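You operate a simulated robot arm through the tools that you are given. There is no shell and no other tool.

You run a simulated robot arm. Do the job below in one go: nothing can be reset, and whatever is moved stays where it is left.

JOB
Cure patch SIX with the heat pad till its cell shows 0 SEC.
Fine: the pad's foot works at 95 C: lift it by its blue handle alone. Stand it flat on the patch, press BURST as often as the cell needs, pad back on the trivet, then FINISH. Set down upright: heat pad.
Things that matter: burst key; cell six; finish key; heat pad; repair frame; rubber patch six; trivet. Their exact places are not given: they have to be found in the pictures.

The check looks at the end state, three seconds after you hand in, the way a careful person would. Anything else that was tipped, shoved, dropped, spilled or broken makes it a failure.

ROBOT AND FRAMES
A 7-joint arm with a two-finger parallel gripper on a trunk, on a base that drives. Base frame: it is fixed to the floor where the robot stands at the start and does not move with it; the origin is under the middle of the robot, x ahead of it, y to its left, z up; the surface under the hand at the start is at about z = 80. Lengths are in cm, angles in rad, forces in N, time in s.
With the tool pointing down near the work surface it reaches from about 52 to 96 cm from the robot's upright axis, wherever it stands. Its first joint turns from -2.897 to 2.897 rad. Places, roughly: burst key [60, -50, 80]; cell six [80, -20, 90]; finish key [70, -50, 80]; heat pad (7x6x13 cm) [60, 0, 80]; repair frame [60, -20, 80]; rubber patch six [60, -20, 80]; trivet [60, 0, 80]. Payload 3.91 kg.
The tool frame sits at the grasp point between the pads (the TCP): z along the fingers, y along the line on which they close. The tips reach 3 cm beyond it. The gripper opens to 11 cm. The fingers are 2 cm wide and 1 cm thick; the gripper's body (4.8 by 11.2 cm) begins 5.5 cm behind the TCP.
Orientation is that of the tool frame in the base frame, as a unit quaternion [x, y, z, w]. With the fingers straight down and closing along the base's y, the tool's x points along the base's -x, its y along +y and its z along -z.

CONTROLS
- The arm moves only by the tool play_rows. Its argument "targets" is one flat list of numbers, 6 for each row, row after row: the shift along the base's x, y, z in cm, then the turn, a rotation vector about the base's x, y, z in rad. In form: [dx, dy, dz, rx, ry, rz, dx, dy, dz, rx, ry, rz, ...]. A call has 1 to 20 rows; each row shifts and turns the commanded pose from where the row before left it. "jaw" is the finger opening in cm, from 0 to 11, set as the call begins (left out, the last holds). A row lasts 0.2 s, in which the tool goes at most 5 cm and 0.15 rad; a call with a longer step from one row to the next is refused whole, and so is a gripper value outside its range. Where a pose cannot be reached the arm comes as near as it can. A force on the tool above 40 N (or 10 N above the force at the start of the call, whichever is more), or a blocked arm, ends the call early, and 0.2 s more pass. Each finger travels about 7.2 cm/s and halts on what it meets, pressing with about 32 N; the grip force reading is that of the motor and also rises with nothing between the fingers. The clock runs only during rows and for 0.2 s after the last one: add rows that do not move to give the fingers time. The reply holds the time, the measured pose of the TCP, the force on the tool along the base axes, the opening and the grip force, in the units named above and with some noise, with the torque about the TCP (base axes, N m) and any sound that the robot's microphone picked up, and new pictures: "show" is both (left out), scene, wrist or none.
- Cameras (640 x 400 px; columns grow to the right, rows downward): "scene" is now at [24.56, -3.11, 140.28]; the picture's right is [-0.38, -0.93, 0.00], its down [-0.62, 0.25, -0.74] and it looks along [0.68, -0.28, -0.67] (base axes); focal length 272 px, centre (320, 200). "wrist" rides on the gripper at [7.2, 1.7, -10.3] in the tool frame; the picture's right is [-0.23, 0.97, 0.00], its down [-0.76, -0.18, -0.62] and it looks along [-0.61, -0.14, 0.78] (tool axes); focal length 222 px, centre (320, 200).
- lift_body(by): slides the trunk up (or, below 0, down) by that many cm; the arm and the scene camera ride with it, the base frame stays. It gives what a move gives, with no picture.
- base_move(legs): drives the robot by 1 to 6 legs, each [ahead, left, turn to the left] in cm, cm and rad, along the robot's own axes; the way and the turn of a leg run together, so that a leg with both is an arc; at most 150 cm and 3.142 rad a leg. The arm and the cameras ride along, it lands a little off, and it stops where it bumps. It gives what a move gives, and a new picture of the scene camera.
- turn_head(pan, tilt): turns the head with the scene camera to pan (to the left, within 1.501 rad either way) and tilt (down, from -0.506 to 1.204), counted from straight ahead of the robot. It gives what a move gives, and a new picture of the scene camera.
- measure_at(camera, pixels): for up to 12 pixels [column, row] of the newest picture of that camera ("zoom" is the newest enlarged one), the place [x, y, z] in the base frame of the surface seen there, good to about 0.3 cm. The clock stands still meanwhile.
- enlarge(camera, box): a new picture of the part [left, top, right, bottom] of that camera's present view, enlarged. The clock stands still meanwhile.
- close_job(): hands the job in; it is judged then, once.

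Leave the gripper open and the arm clear of the work at the hand-in unless told otherwise.

The tools are called after "Emit:" as a command line: name --argument value ..., lists and objects as JSON in quotes. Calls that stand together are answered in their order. play_rows: Moves the arm, as the interface text tells. Its arguments: {"type":"object","properties":{"targets":{"type":"array","items":{"type":"number"}},"jaw":{"type":"number"},"show":{"type":"string","enum":["both","scene","wrist","none"]}},"required":["targets"]} The other tools are called the same way: lift_body (by) slides the trunk up or down; base_move (legs) drives the base; turn_head (pan, tilt) turns the head that bears the scene camera; measure_at (camera, pixels) gives the place of the surface under pixels of a picture; enlarge (camera, box) takes an enlarged picture of a part of a camera's view; close_job () hands the job in.

At the start:

```text
time: 0.0
eef_pos: [53.87, -13.79, 114.2]
ee_rot: [0.0, 1.0, 0.0, 0.001]
contact_force: [-0.6, -0.4, -0.3]
wrist_torque: [-0.01, -0.01, -0.05]
grip_width: 11.0
grip_force: 0.1
trunk travel left (down, up): [-60.0, 8.2]
robot x, y, heading: [-0.09, 0.09, -0.002]
head pan, tilt: [-0.389, 0.738]
```

scene: 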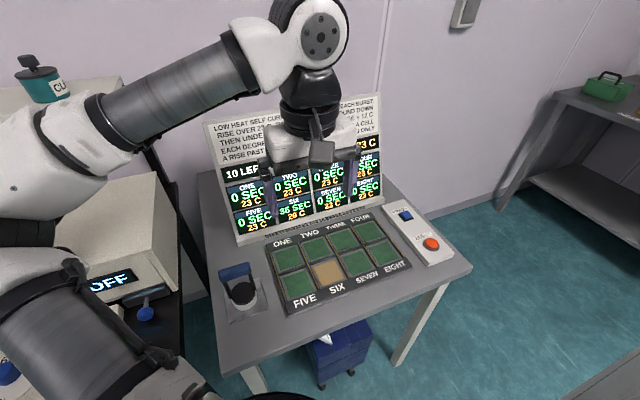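
wrist: 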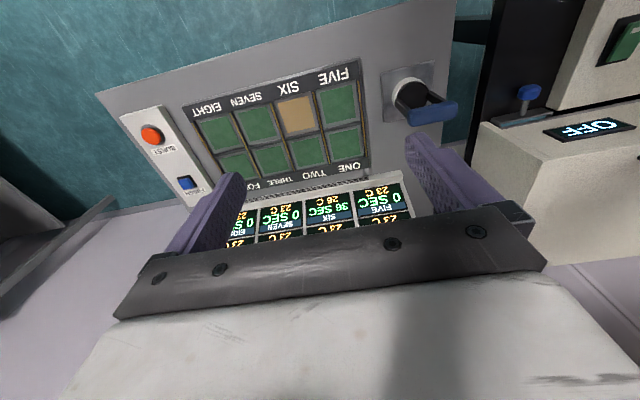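

I see a panel of text and cells behind the frame, the pad at about (240,290) and the keys at about (405,215) and (431,243). The arm hides some of the text, so I'll enlarge the panel, the pad and the keys.

Emit:
enlarge --camera "scene" --box '[200, 90, 400, 240]'

Emit:
enlarge --camera "scene" --box '[200, 230, 340, 330]'

Emit:
enlarge --camera "wrist" --box '[100, 40, 480, 260]'

```text
2.67 times, centred on (300, 165) of scene
```

zoom: 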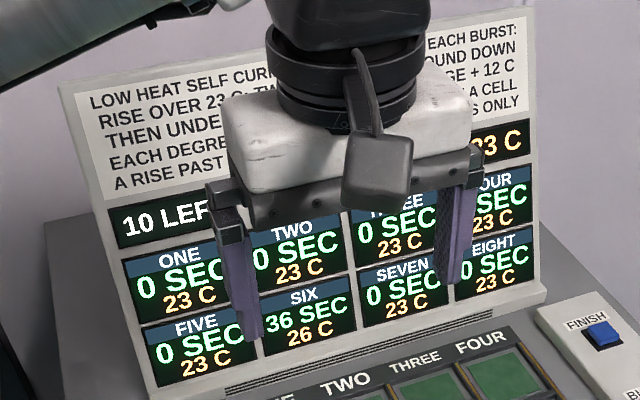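

```text
4.00 times, centred on (270, 280) of scene
```

zoom: 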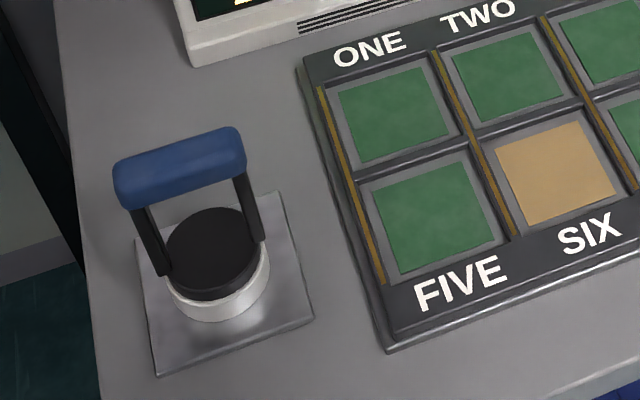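

```text
1.68 times, centred on (290, 150) of wrist
```

zoom: 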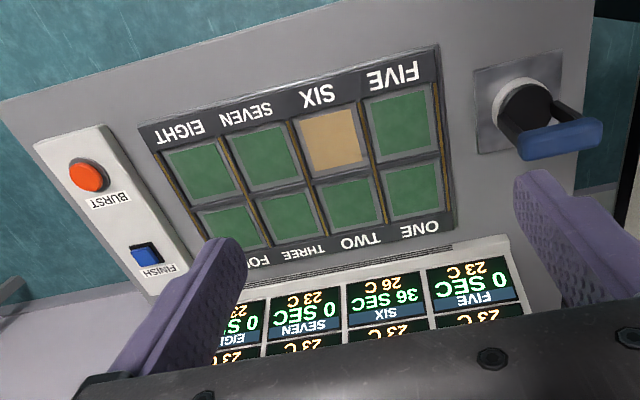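

The arm hides the middle of the rule text. I'll measure the pad, the patch and the keys, then move the hand left, toward the pad, to uncover the text.

Emit:
measure_at --camera "scene" --pixels '[[227, 271], [245, 271], [260, 270], [243, 289], [239, 322], [276, 308], [327, 273], [297, 283], [405, 215], [431, 243], [318, 306], [225, 340]]'

Emit:
play_rows --targets '[0, 3, 0, 0, 0, 0, 0, 3, 0, 0, 0, 0, 0, 3, 0, 0, 0, 0, 0, 3, 0, 0, 0, 0, 0, 3, 0, 0, 0, 0, 0, 3, 0, 0, 0, 0]' --show "both"

```text
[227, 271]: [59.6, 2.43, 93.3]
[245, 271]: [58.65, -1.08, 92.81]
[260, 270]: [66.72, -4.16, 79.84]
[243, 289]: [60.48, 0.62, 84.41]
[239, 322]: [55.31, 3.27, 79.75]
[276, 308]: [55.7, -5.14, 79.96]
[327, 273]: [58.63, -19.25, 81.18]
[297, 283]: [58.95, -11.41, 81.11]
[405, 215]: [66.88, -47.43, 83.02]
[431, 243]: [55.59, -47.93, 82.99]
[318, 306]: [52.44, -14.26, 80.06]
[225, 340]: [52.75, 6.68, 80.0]
```

```text
time: 1.4
eef_pos: [53.86, 4.16, 114.46]
ee_rot: [0.001, 1.0, 0.001, 0.0]
contact_force: [-0.1, 0.4, -0.4]
wrist_torque: [0.02, -0.01, 0.03]
grip_width: 11.03
grip_force: 0.0
trunk travel left (down, up): [-60.0, 8.2]
robot x, y, heading: [0.18, -0.15, -0.005]
head pan, tilt: [-0.389, 0.738]
```

scene: 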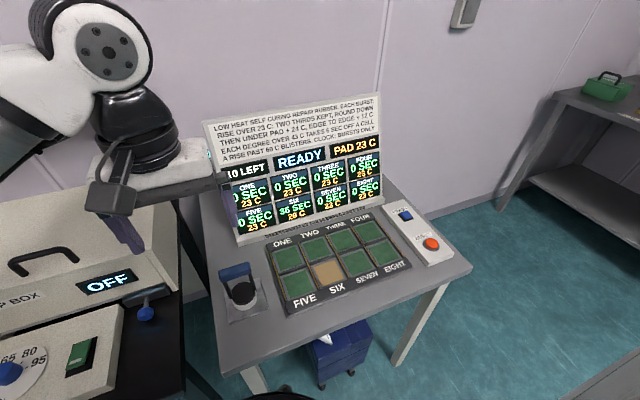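
wrist: 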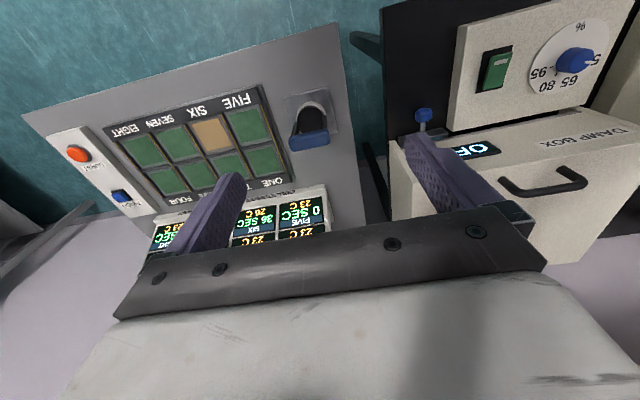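

Now the text is clear of the arm. I'll enlarge it to read the rules.

Emit:
enlarge --camera "scene" --box '[206, 90, 386, 170]'

Emit:
enlarge --camera "scene" --box '[220, 140, 390, 246]'

Emit:
enlarge --camera "scene" --box '[380, 190, 470, 270]'

```text
3.56 times, centred on (296, 130) of scene
```

zoom: 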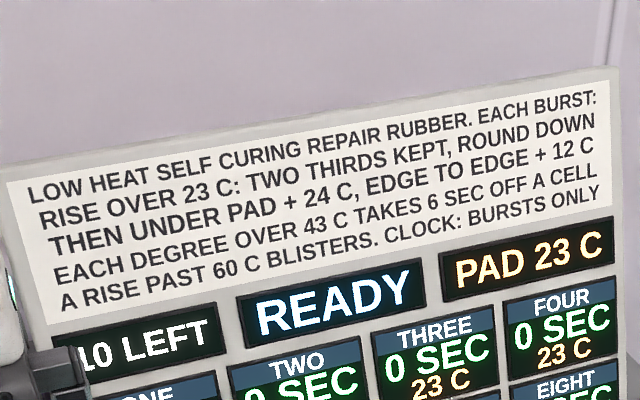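

```text
3.76 times, centred on (305, 193) of scene
```

zoom: 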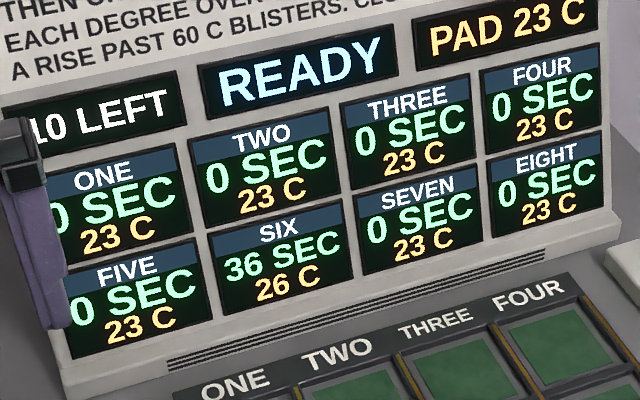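

```text
5.00 times, centred on (425, 230) of scene
```

zoom: 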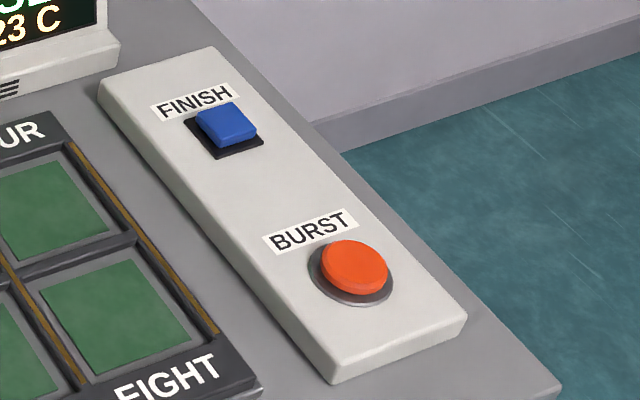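

The panel reads:
- **Each burst:** the rise over 23 C keeps two thirds, rounded down. Then the cell under the pad gains 24 C and edge-to-edge cells gain 12 C.
- **Cure:** each degree over 43 C takes 6 s off. A cell past 60 C blisters.

SIX shows 36 SEC at 26 C. One burst gives a rise of 2+24 = 26, so 49 C, which is 6 degrees over 43 and takes off exactly 36 s. One burst should do. Cells two, five and seven would go to 35 C, which is harmless.

Next I'll measure the handle, the trivet and the patch in detail.

Emit:
enlarge --camera "scene" --box '[210, 252, 280, 326]'

```text
5.41 times, centred on (245, 289) of scene
```

zoom: 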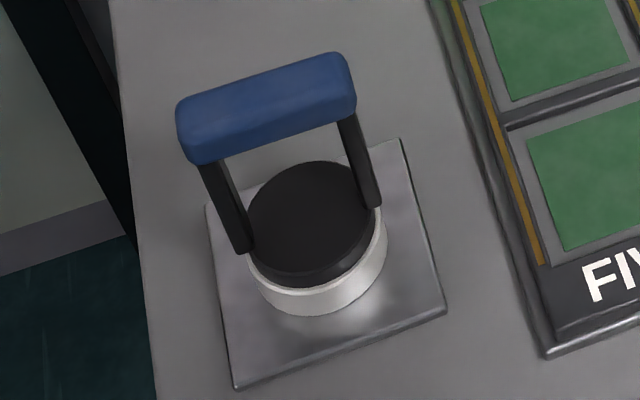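

I see the handle bar in the zoom, from (185,110) to (350,75). I'll measure the bar's top edges and ends, the body's top, and the trivet corners.

Emit:
measure_at --camera "zoom" --pixels '[[186, 112], [343, 70], [198, 150], [350, 105], [265, 85], [275, 125], [268, 108], [315, 220], [315, 170], [236, 385], [443, 312], [400, 142]]'

Emit:
measure_at --camera "scene" --pixels '[[312, 265], [334, 259], [345, 279], [320, 288], [327, 273], [305, 250], [297, 284], [357, 262], [344, 237], [342, 288], [338, 268], [310, 277]]'

```text
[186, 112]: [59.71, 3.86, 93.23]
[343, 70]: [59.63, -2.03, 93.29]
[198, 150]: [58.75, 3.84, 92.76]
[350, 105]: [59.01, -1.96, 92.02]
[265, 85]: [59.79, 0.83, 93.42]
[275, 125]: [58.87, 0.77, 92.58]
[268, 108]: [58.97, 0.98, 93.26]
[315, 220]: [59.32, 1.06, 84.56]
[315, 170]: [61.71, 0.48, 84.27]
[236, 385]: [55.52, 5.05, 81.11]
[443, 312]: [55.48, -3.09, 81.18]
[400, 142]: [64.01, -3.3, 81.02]
```

```text
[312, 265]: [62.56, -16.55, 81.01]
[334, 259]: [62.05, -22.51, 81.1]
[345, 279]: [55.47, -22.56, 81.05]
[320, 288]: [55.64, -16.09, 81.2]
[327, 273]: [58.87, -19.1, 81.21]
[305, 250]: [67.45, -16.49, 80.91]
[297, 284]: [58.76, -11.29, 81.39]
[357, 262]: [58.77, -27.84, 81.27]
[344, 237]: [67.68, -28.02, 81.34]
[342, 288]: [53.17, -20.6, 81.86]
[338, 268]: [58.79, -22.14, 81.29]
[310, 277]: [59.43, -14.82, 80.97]
```

The handle bar runs along y, from about -2.1 to 3.9, with its top at about z 93.4 and x near 59.7. Patch six is centred near (58.9, -19.4, 81.1). I'll turn the hand -90° about z so the fingers close along x, and move above the pad.

Emit:
play_rows --targets '[0.53, -0.29, -0.5, 0, 0, -0.1428, 0.53, -0.29, -0.5, 0, 0, -0.1428, 0.53, -0.29, -0.5, 0, 0, -0.1428, 0.53, -0.29, -0.5, 0, 0, -0.1428, 0.53, -0.29, -0.5, 0, 0, -0.1428, 0.53, -0.29, -0.5, 0, 0, -0.1428, 0.53, -0.29, -0.5, 0, 0, -0.1428, 0.53, -0.29, -0.5, 0, 0, -0.1428, 0.53, -0.29, -0.5, 0, 0, -0.1428, 0.53, -0.29, -0.5, 0, 0, -0.1428, 0.53, -0.29, -0.5, 0, 0, -0.1428, 0, 0, 0, 0, 0, 0]' --show "both"

```text
time: 4.0
eef_pos: [50.75, -8.99, 107.28]
ee_rot: [0.706, 0.708, 0.0, 0.001]
contact_force: [0.4, 0.4, -0.1]
wrist_torque: [0.02, -0.03, 0.0]
grip_width: 11.03
grip_force: 0.1
out of reach, approached as far as the arm can: row 8, 9, 10, 11
trunk travel left (down, up): [-60.0, 8.2]
robot x, y, heading: [-0.17, 0.19, -0.002]
head pan, tilt: [-0.389, 0.738]
```

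scene: 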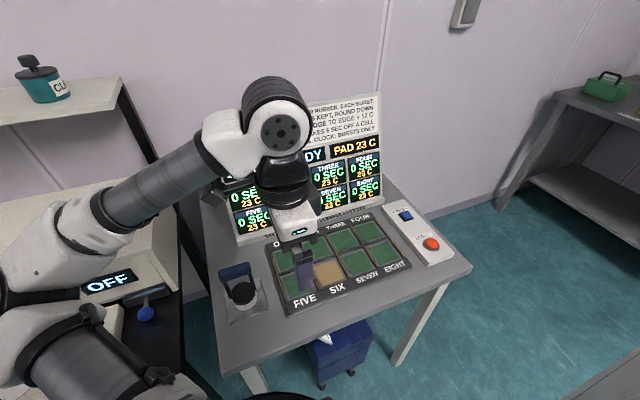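
wrist: 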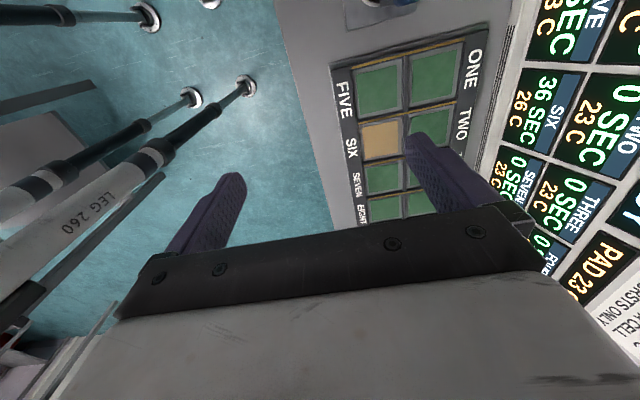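

The arm ran into a wrist limit when turning this way, so it stopped at (50.75, -8.99). I'll turn back the other way, in place first, and check the pose.

Emit:
play_rows --targets '[0, 0, 0, 0, 0, 0.1428, 0, 0, 0, 0, 0, 0.1428, 0, 0, 0, 0, 0, 0.1428, 0, 0, 0, 0, 0, 0.1428, 0, 0, 0, 0, 0, 0.1428, 0, 0, 0, 0, 0, 0.1428, 0, 0, 0, 0, 0, 0.1428, 0, 0, 0, 0, 0, 0.1428, 0, 0, 0, 0, 0, 0.1428, 0, 0, 0, 0, 0, 0.1428, 0, 0, 0, 0, 0, 0.1428, 0, 0, 0, 0, 0, 0]' --show "scene"

```text
time: 6.6
eef_pos: [50.89, -8.86, 107.36]
ee_rot: [-0.001, 1.0, 0.0, 0.0]
contact_force: [-0.5, 0.5, -0.2]
wrist_torque: [0.01, -0.01, -0.02]
grip_width: 11.0
grip_force: 0.1
trunk travel left (down, up): [-60.0, 8.2]
robot x, y, heading: [-0.26, -0.29, -0.002]
head pan, tilt: [-0.389, 0.738]
```

scene: 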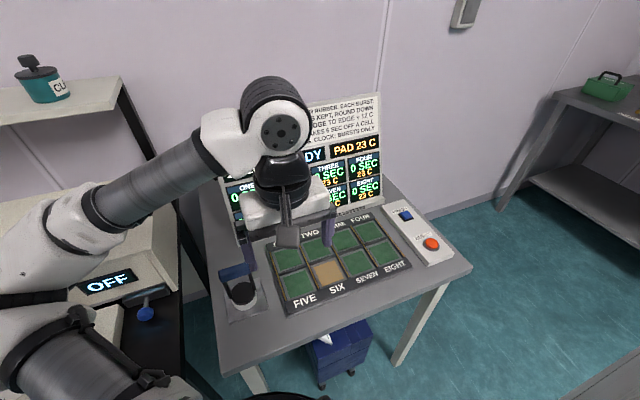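

The command now starts from the measured pose. I'll turn +90° while moving to above the pad at about (59.7, 0.95).

Emit:
play_rows --targets '[0.8, 0.89, 0, 0, 0, 0.1428, 0.8, 0.89, 0, 0, 0, 0.1428, 0.8, 0.89, 0, 0, 0, 0.1428, 0.8, 0.89, 0, 0, 0, 0.1428, 0.8, 0.89, 0, 0, 0, 0.1428, 0.8, 0.89, 0, 0, 0, 0.1428, 0.8, 0.89, 0, 0, 0, 0.1428, 0.8, 0.89, 0, 0, 0, 0.1428, 0.8, 0.89, 0, 0, 0, 0.1428, 0.8, 0.89, 0, 0, 0, 0.1428, 0.8, 0.89, 0, 0, 0, 0.1428, 0, 0, 0, 0, 0, 0]' --show "both"

```text
time: 9.2
eef_pos: [59.33, 0.84, 107.23]
ee_rot: [0.708, -0.707, 0.0, 0.0]
contact_force: [0.4, 0.6, 0.4]
wrist_torque: [-0.01, -0.01, -0.01]
grip_width: 11.0
grip_force: 0.0
trunk travel left (down, up): [-60.0, 8.2]
robot x, y, heading: [-0.35, 0.2, -0.001]
head pan, tilt: [-0.389, 0.738]
```

scene: 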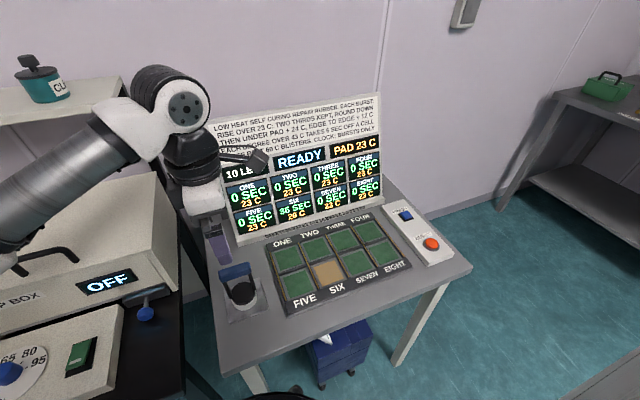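
wrist: 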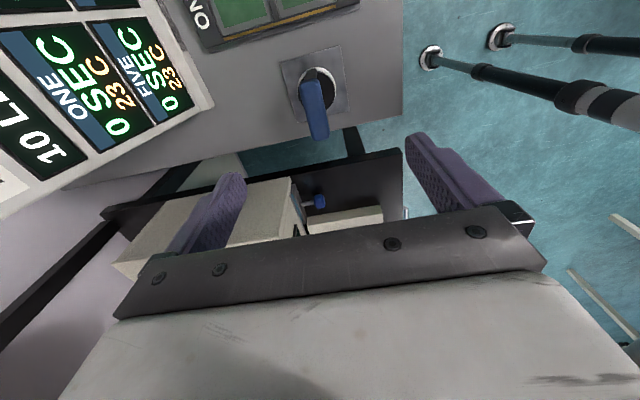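

The hand is now above the pad and turned. The wrist picture shows the handle at about (313,105). I'll enlarge and measure it from this side.

Emit:
enlarge --camera "wrist" --box '[270, 40, 360, 150]'

Emit:
enlarge --camera "scene" --box '[265, 215, 415, 315]'

```text
3.64 times, centred on (315, 95) of wrist
```

zoom: 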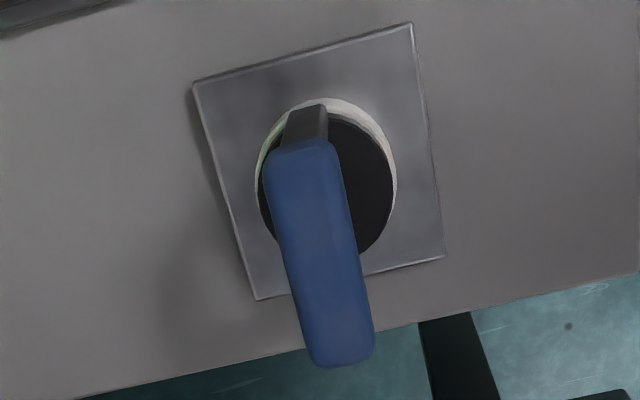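

```text
4.00 times, centred on (340, 265) of scene
```

zoom: 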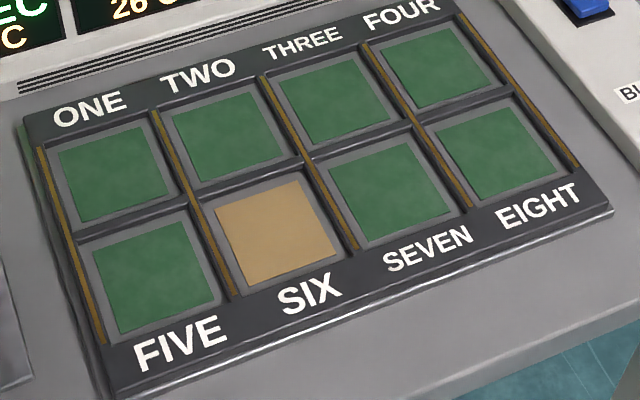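

The newest zoom is the frame. I'll measure patch six's corners there, (216,207), (305,179), (341,250) and (246,285), along with the walls of its pocket.

Emit:
measure_at --camera "zoom" --pixels '[[217, 208], [304, 180], [340, 249], [246, 284], [278, 230], [200, 200], [296, 170], [350, 255], [236, 296], [190, 195], [225, 240], [330, 215]]'

Emit:
measure_at --camera "wrist" --pixels '[[307, 82], [318, 81], [316, 138], [321, 137], [310, 110], [319, 107], [315, 110], [300, 63], [325, 70], [285, 62], [327, 47], [331, 111]]'

```text
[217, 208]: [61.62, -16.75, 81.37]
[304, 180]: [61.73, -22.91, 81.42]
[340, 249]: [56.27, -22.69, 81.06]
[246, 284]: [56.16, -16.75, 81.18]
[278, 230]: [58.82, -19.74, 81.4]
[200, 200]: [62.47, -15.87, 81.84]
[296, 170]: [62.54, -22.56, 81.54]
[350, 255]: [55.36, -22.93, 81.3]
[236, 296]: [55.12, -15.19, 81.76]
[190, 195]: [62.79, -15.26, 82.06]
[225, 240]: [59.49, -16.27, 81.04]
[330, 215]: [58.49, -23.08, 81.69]
```

```text
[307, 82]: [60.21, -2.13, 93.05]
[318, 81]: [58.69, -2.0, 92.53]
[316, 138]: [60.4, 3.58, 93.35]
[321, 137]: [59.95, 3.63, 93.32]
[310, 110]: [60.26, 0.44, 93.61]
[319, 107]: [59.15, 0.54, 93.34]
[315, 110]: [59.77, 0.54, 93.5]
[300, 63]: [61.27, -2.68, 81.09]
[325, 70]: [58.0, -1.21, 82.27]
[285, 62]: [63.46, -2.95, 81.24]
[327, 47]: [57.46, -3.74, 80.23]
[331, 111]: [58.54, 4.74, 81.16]
```

The handle's centre is about (59.7, 0.85), roughly 2 cm wide in x, with its top at 93.5. Patch six is centred at (58.95, -19.75, 81.2). I'll come down straight over the handle to TCP z of about 92.3, with the jaws open along x.

Emit:
play_rows --targets '[0.35, 0, -2, 0, 0, 0, 0, 0, -2, 0, 0, 0, 0, 0, -2, 0, 0, 0, 0, 0, -2, 0, 0, 0, 0, 0, -2, 0, 0, 0, 0, 0, -1.5, 0, 0, 0, 0, 0, -1.5, 0, 0, 0, 0, 0, -1, 0, 0, 0, 0, 0, -0.9, 0, 0, 0, 0, 0, 0, 0, 0, 0]' --jaw 7 --show "both"

```text
time: 11.4
eef_pos: [59.94, 0.97, 92.26]
ee_rot: [0.707, -0.707, 0.0, 0.0]
contact_force: [0.2, -0.9, -0.5]
wrist_torque: [-0.01, 0.0, 0.01]
grip_width: 7.01
grip_force: 0.2
trunk travel left (down, up): [-60.0, 8.2]
robot x, y, heading: [-0.43, -0.11, -0.001]
head pan, tilt: [-0.389, 0.738]
```

scene: 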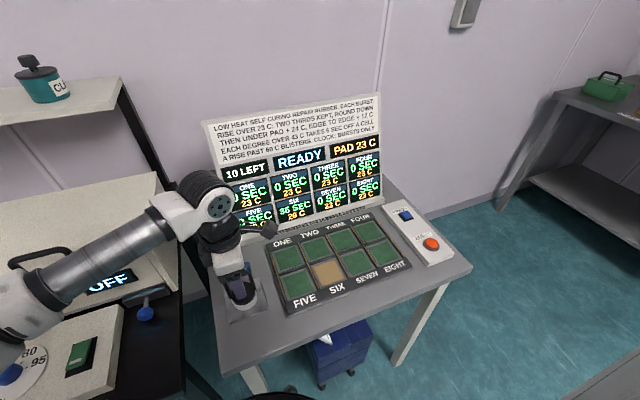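
wrist: 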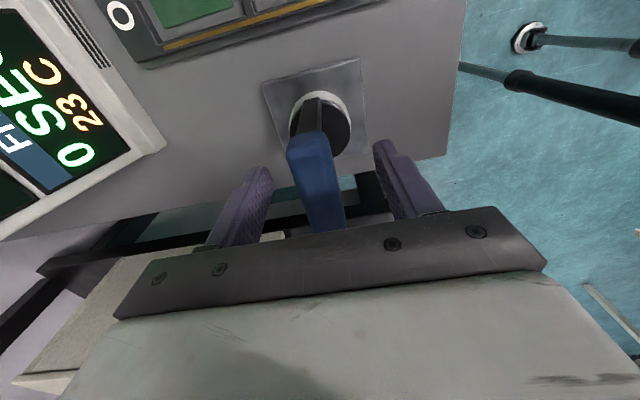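

The handle sits between the fingers. I'll shift -0.2 in x to centre and close on the blue bar.

Emit:
play_rows --targets '[-0.2, -0.1, 0, 0, 0, 0, 0, 0, 0, 0, 0, 0, 0, 0, 0, 0, 0, 0, 0, 0, 0, 0, 0, 0, 0, 0, 0, 0, 0, 0]' --jaw 0 --show "wrist"

```text
time: 12.6
eef_pos: [59.8, 0.83, 92.49]
ee_rot: [-0.707, 0.707, -0.001, 0.0]
contact_force: [4.8, -0.2, 2.9]
wrist_torque: [-0.1, -0.16, 0.0]
grip_width: 2.18
grip_force: 32.0
trunk travel left (down, up): [-60.0, 8.2]
robot x, y, heading: [0.02, 0.37, -0.001]
head pan, tilt: [-0.389, 0.738]
```

wrist: 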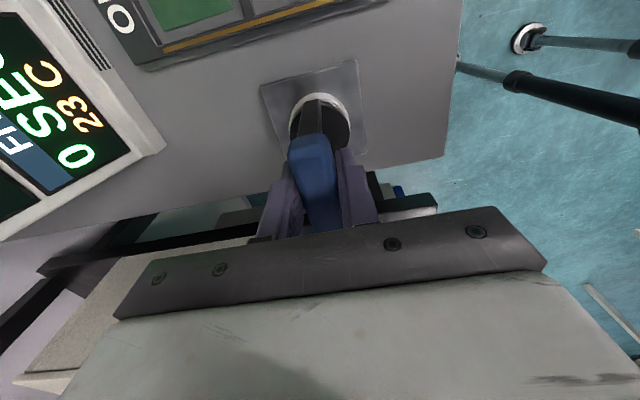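

The grip holds at 2.18 cm on the blue bar. I'll lift straight up 7 cm.

Emit:
play_rows --targets '[0, 0, 0.5, 0, 0, 0, 0, 0, 0.5, 0, 0, 0, 0, 0, 1, 0, 0, 0, 0, 0, 1, 0, 0, 0, 0, 0, 1, 0, 0, 0, 0, 0, 1, 0, 0, 0, 0, 0, 1, 0, 0, 0, 0, 0, 1, 0, 0, 0, 0, 0, 0, 0, 0, 0]' --jaw 0 --show "both"

```text
time: 14.6
eef_pos: [59.83, 0.78, 99.42]
ee_rot: [0.707, -0.707, 0.0, 0.0]
contact_force: [-0.4, 0.2, -8.3]
wrist_torque: [-0.01, 0.02, -0.01]
grip_width: 2.18
grip_force: 32.4
trunk travel left (down, up): [-60.0, 8.2]
robot x, y, heading: [0.18, 0.03, -0.001]
head pan, tilt: [-0.389, 0.738]
```

scene: 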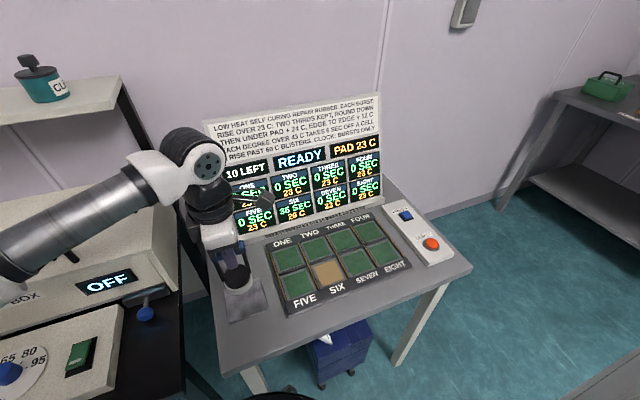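
wrist: 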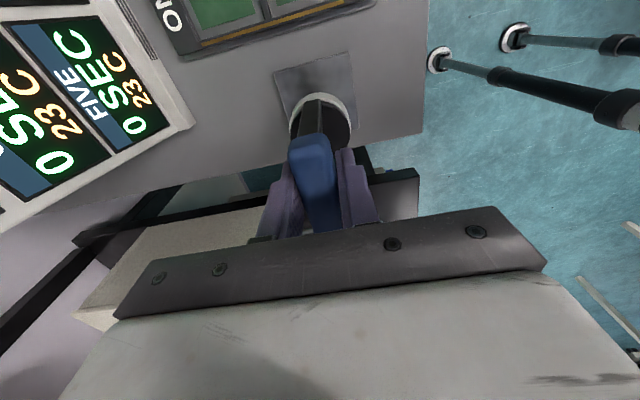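

The pad (about 8 N) hangs from the hand and the trivet stays put. I'll carry it sideways to above patch six, at (58.95, -19.75).

Emit:
play_rows --targets '[-0.09, -1, 0, 0, 0, 0, -0.09, -2, 0, 0, 0, 0, -0.09, -2, 0, 0, 0, 0, -0.09, -2, 0, 0, 0, 0, -0.09, -2, 0, 0, 0, 0, -0.09, -2, 0, 0, 0, 0, -0.09, -2, 0, 0, 0, 0, -0.09, -2, 0, 0, 0, 0, -0.09, -2, 0, 0, 0, 0, -0.09, -2, 0, 0, 0, 0, 0, -1.5, 0, 0, 0, 0, 0, 0, 0, 0, 0, 0, 0, 0, 0, 0, 0, 0]' --jaw 0 --show "both"

```text
time: 17.4
eef_pos: [58.89, -19.75, 99.37]
ee_rot: [-0.707, 0.707, 0.0, 0.0]
contact_force: [-0.2, 1.2, -7.8]
wrist_torque: [-0.03, -0.01, -0.01]
grip_width: 2.2
grip_force: 32.1
trunk travel left (down, up): [-60.0, 8.2]
robot x, y, heading: [-0.13, -0.22, 0.004]
head pan, tilt: [-0.389, 0.738]
```

scene: 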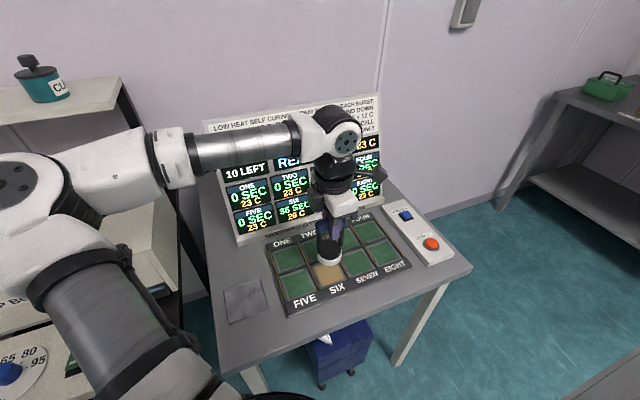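
wrist: 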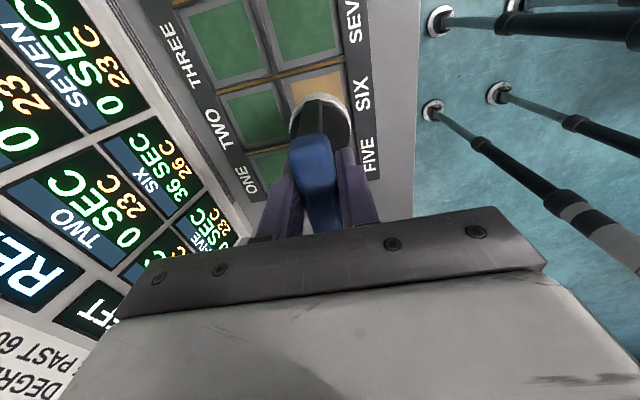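

The pad is above patch six, and trivet's free top now shows at (246,298). I'll enlarge the pad and measure its foot against the patch, and the trivet too.

Emit:
enlarge --camera "scene" --box '[290, 200, 380, 300]'

Emit:
measure_at --camera "scene" --pixels '[[225, 290], [258, 278], [271, 307], [231, 322], [246, 298], [322, 258], [330, 262], [340, 256], [330, 270]]'

```text
4.00 times, centred on (335, 250) of scene
```

zoom: 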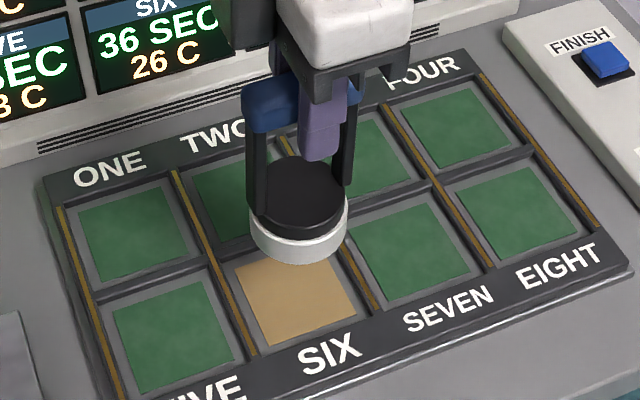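

```text
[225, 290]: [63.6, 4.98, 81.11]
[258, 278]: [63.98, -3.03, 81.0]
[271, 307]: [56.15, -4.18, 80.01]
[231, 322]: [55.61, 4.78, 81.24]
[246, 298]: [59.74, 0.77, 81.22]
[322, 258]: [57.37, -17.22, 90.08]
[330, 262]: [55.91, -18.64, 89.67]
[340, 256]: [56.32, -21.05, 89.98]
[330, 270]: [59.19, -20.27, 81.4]
```

I'll measure the foot's rim in this zoom, left (253,240), right (345,225) and front (300,255), and the black top, to get the body's centre.

Emit:
measure_at --camera "zoom" --pixels '[[253, 238], [346, 218], [300, 252], [298, 195], [275, 205], [320, 250], [280, 252], [340, 300], [265, 270], [330, 265], [250, 340], [355, 310]]'

```text
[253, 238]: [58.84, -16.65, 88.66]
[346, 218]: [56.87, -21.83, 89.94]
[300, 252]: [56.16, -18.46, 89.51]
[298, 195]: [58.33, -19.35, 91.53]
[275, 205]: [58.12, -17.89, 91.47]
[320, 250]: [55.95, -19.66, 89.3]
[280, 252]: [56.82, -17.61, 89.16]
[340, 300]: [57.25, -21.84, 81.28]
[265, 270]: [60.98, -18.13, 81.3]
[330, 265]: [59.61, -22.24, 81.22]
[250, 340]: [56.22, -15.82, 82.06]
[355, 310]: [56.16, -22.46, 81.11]
```

The foot's centre is about (58.95, -19.6), aligned with the patch. I'll lower it gently until it touches.

Emit:
play_rows --targets '[0, 0, -1, 0, 0, 0, 0, 0, -1, 0, 0, 0, 0, 0, -1, 0, 0, 0, 0, 0, -1, 0, 0, 0, 0, 0, -1, 0, 0, 0, 0, 0, -0.7, 0, 0, 0, 0, 0, -0.4, 0, 0, 0, 0, 0, -0.2, 0, 0, 0, 0, 0, 0, 0, 0, 0]' --jaw 0 --show "scene"

```text
time: 19.4
eef_pos: [58.73, -19.65, 93.1]
ee_rot: [-0.707, 0.707, 0.001, 0.0]
contact_force: [-0.1, 0.4, -8.9]
wrist_torque: [-0.02, 0.0, 0.01]
grip_width: 2.23
grip_force: 31.7
trunk travel left (down, up): [-60.0, 8.2]
robot x, y, heading: [0.19, -0.21, -0.002]
head pan, tilt: [-0.389, 0.738]
```

scene: 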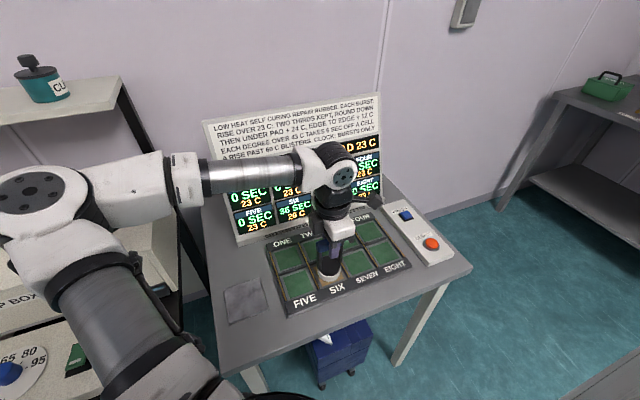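

The pad still hangs at full weight, about 0.5 cm above the patch. I'll lower it in small steps.

Emit:
play_rows --targets '[0.1, -0.05, -0.2, 0, 0, 0, 0, 0, -0.15, 0, 0, 0, 0, 0, -0.1, 0, 0, 0, 0, 0, -0.1, 0, 0, 0, 0, 0, 0, 0, 0, 0]' --jaw 0 --show "wrist"

```text
time: 20.6
eef_pos: [58.97, -19.79, 92.5]
ee_rot: [-0.707, 0.707, 0.0, 0.001]
contact_force: [0.0, -0.3, -9.0]
wrist_torque: [-0.01, 0.02, 0.0]
grip_width: 2.19
grip_force: 31.3
trunk travel left (down, up): [-60.0, 8.2]
robot x, y, heading: [-0.26, 0.03, 0.002]
head pan, tilt: [-0.389, 0.738]
```

wrist: 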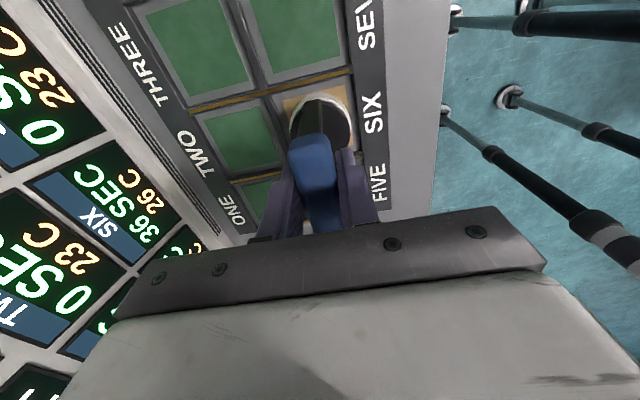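

There is no contact yet, with the force still at -9 N. I'll keep going down in small steps.

Emit:
play_rows --targets '[0, 0, -0.1, 0, 0, 0, 0, 0, -0.1, 0, 0, 0, 0, 0, -0.1, 0, 0, 0, 0, 0, 0, 0, 0, 0]' --jaw 0 --show "none"

```text
time: 21.6
eef_pos: [58.89, -19.72, 92.4]
ee_rot: [-0.707, 0.707, -0.002, 0.0]
contact_force: [2.1, 0.1, 18.8]
wrist_torque: [0.27, 0.34, -0.02]
grip_width: 2.21
grip_force: 31.5
trunk travel left (down, up): [-60.0, 8.2]
robot x, y, heading: [-0.14, 0.02, 0.003]
head pan, tilt: [-0.389, 0.738]
```

The force is now +18.8 N, so the foot rests on the patch. I'll ease up 0.1 cm and open the jaws.

Emit:
play_rows --targets '[0, 0, 0.1, 0, 0, 0, 0, 0, 0, 0, 0, 0]' --jaw 0 --show "none"

Emit:
play_rows --targets '[0, 0, 0, 0, 0, 0, 0, 0, 0, 0, 0, 0, 0, 0, 0, 0, 0, 0, 0, 0, 0, 0, 0, 0]' --jaw 7 --show "both"

```text
time: 22.2
eef_pos: [58.88, -19.76, 92.44]
ee_rot: [0.707, -0.707, 0.001, -0.002]
contact_force: [4.3, -1.4, 20.0]
wrist_torque: [0.15, 0.16, -0.05]
grip_width: 2.2
grip_force: 31.9
trunk travel left (down, up): [-60.0, 8.2]
robot x, y, heading: [-0.24, -0.22, 0.0]
head pan, tilt: [-0.389, 0.738]
```

```text
time: 23.2
eef_pos: [59.0, -19.76, 92.41]
ee_rot: [-0.707, 0.708, 0.001, 0.0]
contact_force: [0.3, 0.7, 0.5]
wrist_torque: [0.02, 0.01, -0.03]
grip_width: 7.0
grip_force: 0.0
trunk travel left (down, up): [-60.0, 8.2]
robot x, y, heading: [0.1, 0.2, -0.004]
head pan, tilt: [-0.389, 0.738]
```

scene: 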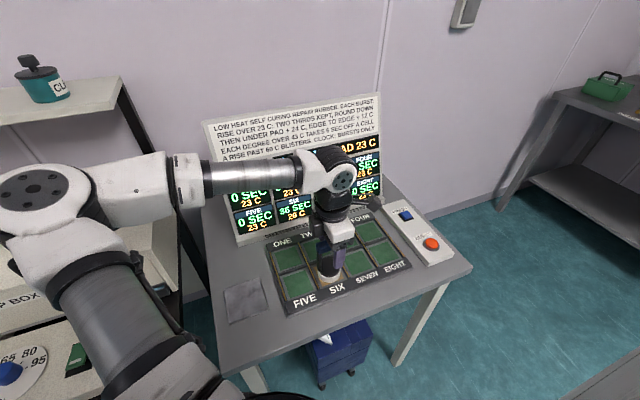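
wrist: 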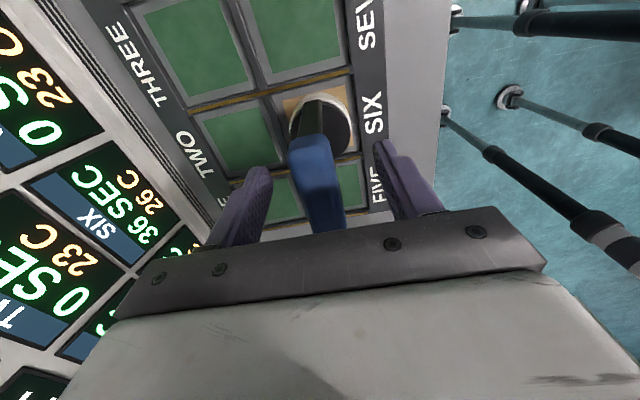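

The jaws are open and the pad stands on its own. I'll raise the hand 12 cm straight up, then look at the pad.

Emit:
play_rows --targets '[0, 0, 1, 0, 0, 0, 0, 0, 2, 0, 0, 0, 0, 0, 2, 0, 0, 0, 0, 0, 2, 0, 0, 0, 0, 0, 2, 0, 0, 0, 0, 0, 2, 0, 0, 0, 0, 0, 2, 0, 0, 0, 0, 0, 0, 0, 0, 0]' --show "both"

```text
time: 25.0
eef_pos: [59.1, -19.69, 105.39]
ee_rot: [0.707, -0.707, 0.0, 0.001]
contact_force: [-0.6, -0.5, 0.8]
wrist_torque: [0.02, 0.02, -0.03]
grip_width: 7.0
grip_force: 0.0
trunk travel left (down, up): [-60.0, 8.2]
robot x, y, heading: [-0.03, 0.04, 0.002]
head pan, tilt: [-0.389, 0.738]
```

scene: 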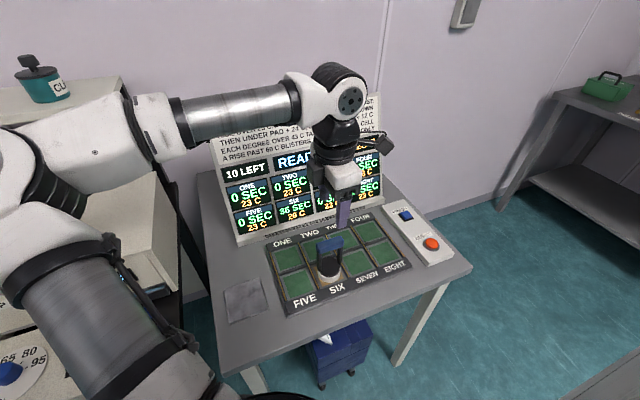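
wrist: 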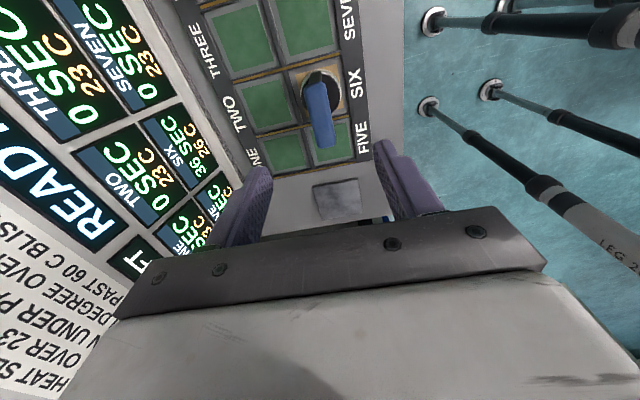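

Emit:
enlarge --camera "scene" --box '[290, 215, 380, 305]'

Emit:
measure_at --camera "scene" --pixels '[[405, 216], [402, 213], [409, 218], [431, 243], [425, 243], [437, 245], [430, 239], [432, 250], [417, 232], [440, 258]]'

```text
4.44 times, centred on (335, 260) of scene
```

zoom: 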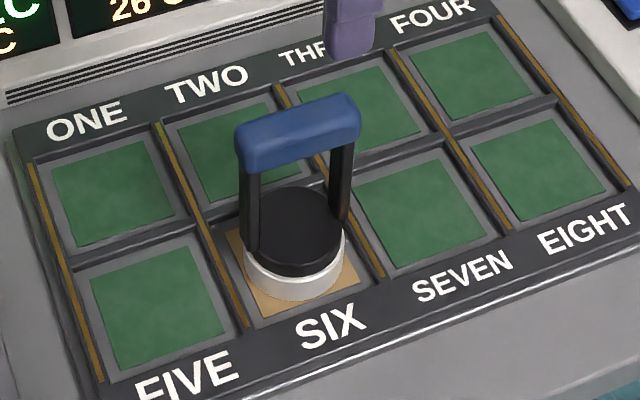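

```text
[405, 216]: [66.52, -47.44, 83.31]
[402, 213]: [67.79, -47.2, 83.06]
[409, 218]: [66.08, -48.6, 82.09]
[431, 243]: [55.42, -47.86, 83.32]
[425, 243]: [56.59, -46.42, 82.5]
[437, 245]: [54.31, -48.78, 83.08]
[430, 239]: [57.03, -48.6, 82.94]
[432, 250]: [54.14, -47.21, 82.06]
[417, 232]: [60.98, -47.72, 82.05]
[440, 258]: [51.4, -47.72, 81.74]
```

The pad stands flat and upright, centred on patch six. BURST's top is at about (55.6, -47.75, 83.3). I'll close the fingers and go to above it at z 96.

Emit:
play_rows --targets '[-0.29, -2, 0, 0, 0, 0, -0.29, -2.4, 0, 0, 0, 0, -0.29, -2.4, 0, 0, 0, 0, -0.29, -2.4, 0, 0, 0, 0, -0.29, -2.4, 0, 0, 0, 0, -0.29, -2.4, 0, 0, 0, 0, -0.29, -2.4, 0, 0, 0, 0, -0.29, -2.4, 0, 0, 0, 0, -0.29, -2.4, 0, 0, 0, 0, -0.29, -2.4, 0, 0, 0, 0, -0.29, -2.4, 0, 0, 0, 0, -0.29, -2.05, 0, 0, 0, 0, 0, 0, -2, 0, 0, 0, 0, 0, -2, 0, 0, 0, 0, 0, -2, 0, 0, 0, 0, 0, -2, 0, 0, 0, 0, 0, -2, 0, 0, 0, 0, 0, -2, 0, 0, 0, 0, 0, 0, 0, 0, 0]' --jaw 0 --show "both"

```text
time: 29.0
eef_pos: [55.33, -47.91, 93.31]
ee_rot: [-0.707, 0.708, 0.001, 0.0]
contact_force: [0.0, 0.3, 0.1]
wrist_torque: [-0.02, 0.0, 0.02]
grip_width: 0.0
grip_force: 31.6
trunk travel left (down, up): [-60.0, 8.2]
robot x, y, heading: [0.02, -0.08, 0.002]
head pan, tilt: [-0.389, 0.738]
```

scene: 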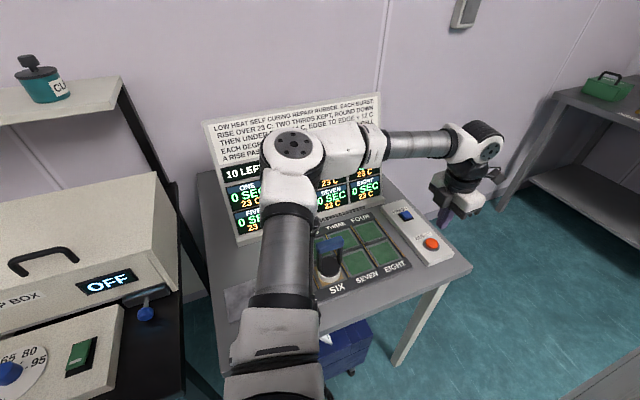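
wrist: 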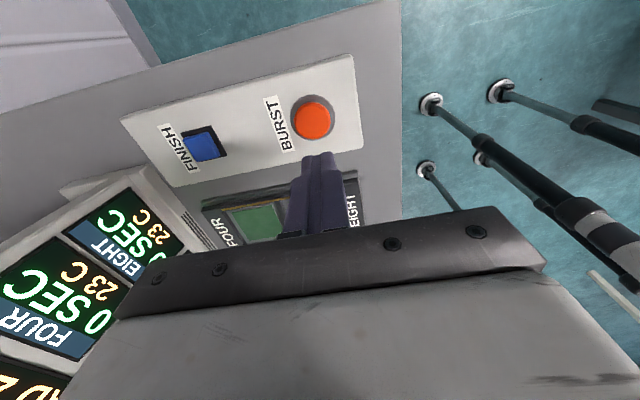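

The fingers are over the red key. I'll check its place from the wrist picture at (312,121).

Emit:
measure_at --camera "wrist" --pixels '[[312, 121], [298, 120], [328, 121], [312, 106], [313, 137], [202, 145], [192, 135], [212, 157], [250, 120]]'

```text
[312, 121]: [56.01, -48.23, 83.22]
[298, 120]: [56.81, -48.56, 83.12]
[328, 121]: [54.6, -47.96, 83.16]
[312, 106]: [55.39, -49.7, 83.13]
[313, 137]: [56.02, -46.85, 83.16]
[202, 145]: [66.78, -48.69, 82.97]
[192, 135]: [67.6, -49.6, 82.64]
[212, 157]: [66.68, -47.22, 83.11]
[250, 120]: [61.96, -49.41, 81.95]
```

BURST's centre is (55.7, -48.1, 83.15), and FINISH's is about (66.8, -48.3, 83.0). I'll come down to about 0.5 cm above BURST.

Emit:
play_rows --targets '[0.3, -0.15, -1, 0, 0, 0, 0, 0, -1.5, 0, 0, 0, 0, 0, -1.5, 0, 0, 0, 0, 0, -1.5, 0, 0, 0, 0, 0, -0.8, 0, 0, 0, 0, 0, 0, 0, 0, 0]' --jaw 0 --show "wrist"

```text
time: 30.4
eef_pos: [55.81, -47.94, 86.94]
ee_rot: [-0.707, 0.708, 0.0, 0.001]
contact_force: [-0.3, -0.1, 0.4]
wrist_torque: [0.0, 0.0, 0.01]
grip_width: 0.0
grip_force: 31.6
trunk travel left (down, up): [-60.0, 8.2]
robot x, y, heading: [0.14, 0.33, 0.001]
head pan, tilt: [-0.389, 0.738]
```

wrist: 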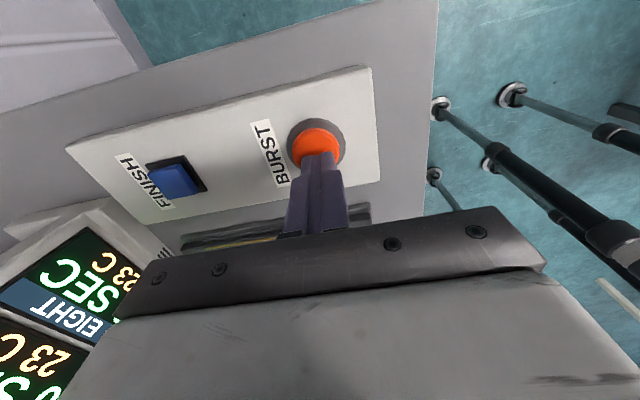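

The fingertips are just above the key's middle. I'll press down in small steps and watch the force and the sound.

Emit:
play_rows --targets '[0, 0, -0.3, 0, 0, 0, 0, 0, -0.2, 0, 0, 0, 0, 0, -0.2, 0, 0, 0, 0, 0, -0.2, 0, 0, 0]' --jaw 0 --show "scene"

```text
time: 31.4
eef_pos: [55.67, -48.09, 86.15]
ee_rot: [-0.707, 0.708, 0.001, -0.001]
contact_force: [-0.6, 0.3, 0.8]
wrist_torque: [-0.01, 0.01, 0.0]
grip_width: 0.0
grip_force: 31.8
trunk travel left (down, up): [-60.0, 8.2]
robot x, y, heading: [0.32, 0.22, -0.003]
head pan, tilt: [-0.389, 0.738]
```

scene: 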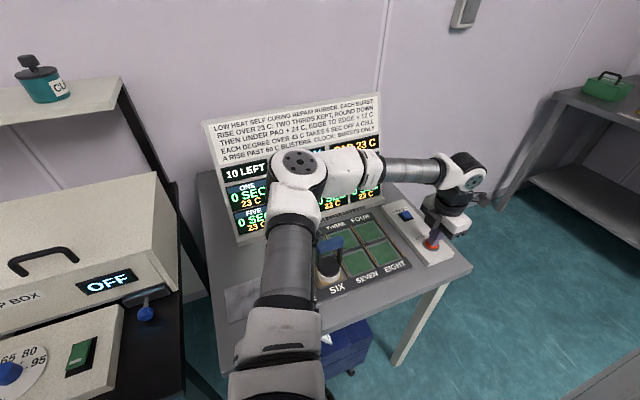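

There is hardly any force yet and the panel still shows 10 LEFT. I'll press a little further.

Emit:
play_rows --targets '[0, 0, -0.15, 0, 0, 0, 0, 0, -0.15, 0, 0, 0, 0, 0, -0.1, 0, 0, 0]' --jaw 0 --show "scene"

```text
time: 32.2
eef_pos: [55.76, -47.94, 85.78]
ee_rot: [0.707, -0.707, 0.001, 0.0]
contact_force: [-1.4, -1.2, 4.7]
wrist_torque: [0.0, 0.0, 0.03]
grip_width: 0.02
grip_force: 31.9
trunk travel left (down, up): [-60.0, 8.2]
robot x, y, heading: [-0.07, 0.15, 0.003]
head pan, tilt: [-0.389, 0.738]
heard: click
```

scene: 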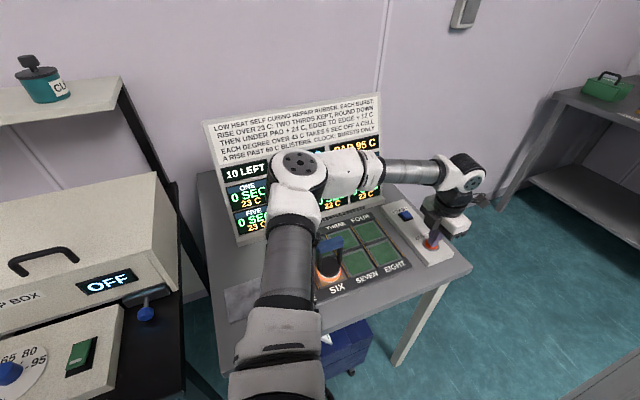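

I heard one click. The pad glows and the panel shows PAD 95 C, so the burst has started. I'll lift off the key and wait.

Emit:
play_rows --targets '[0, 0, 1, 0, 0, 0, 0, 0, 2, 0, 0, 0, 0, 0, 2, 0, 0, 0, 0, 0, 2, 0, 0, 0, 0, 0, 2, 0, 0, 0, 0, 0, 2, 0, 0, 0, 0, 0, 2, 0, 0, 0, 0, 0, 2, 0, 0, 0, 0, 0, 2, 0, 0, 0, 0, 0, 2, 0, 0, 0, 0, 0, 0, 0, 0, 0, 0, 0, 0, 0, 0, 0]' --jaw 0 --show "both"

```text
time: 34.8
eef_pos: [55.7, -47.87, 104.79]
ee_rot: [-0.707, 0.707, 0.001, 0.0]
contact_force: [0.5, -0.3, -0.4]
wrist_torque: [0.03, 0.02, 0.02]
grip_width: 0.0
grip_force: 32.1
trunk travel left (down, up): [-60.0, 8.2]
robot x, y, heading: [0.0, 0.1, 0.001]
head pan, tilt: [-0.389, 0.738]
```

scene: 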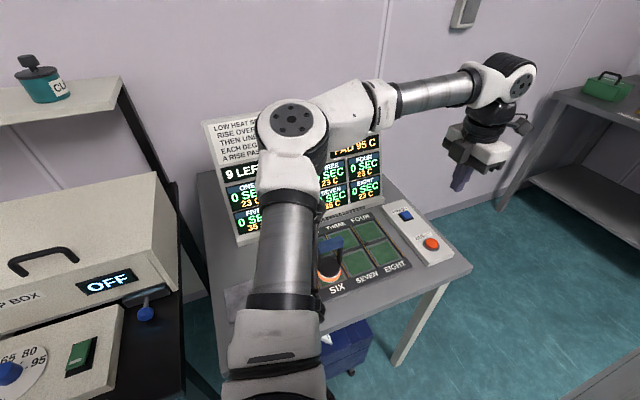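
wrist: 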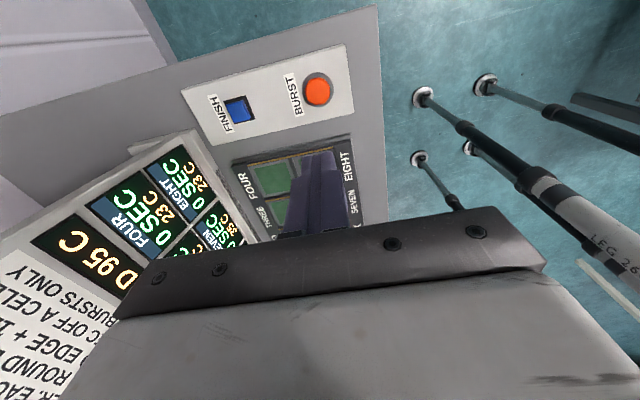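

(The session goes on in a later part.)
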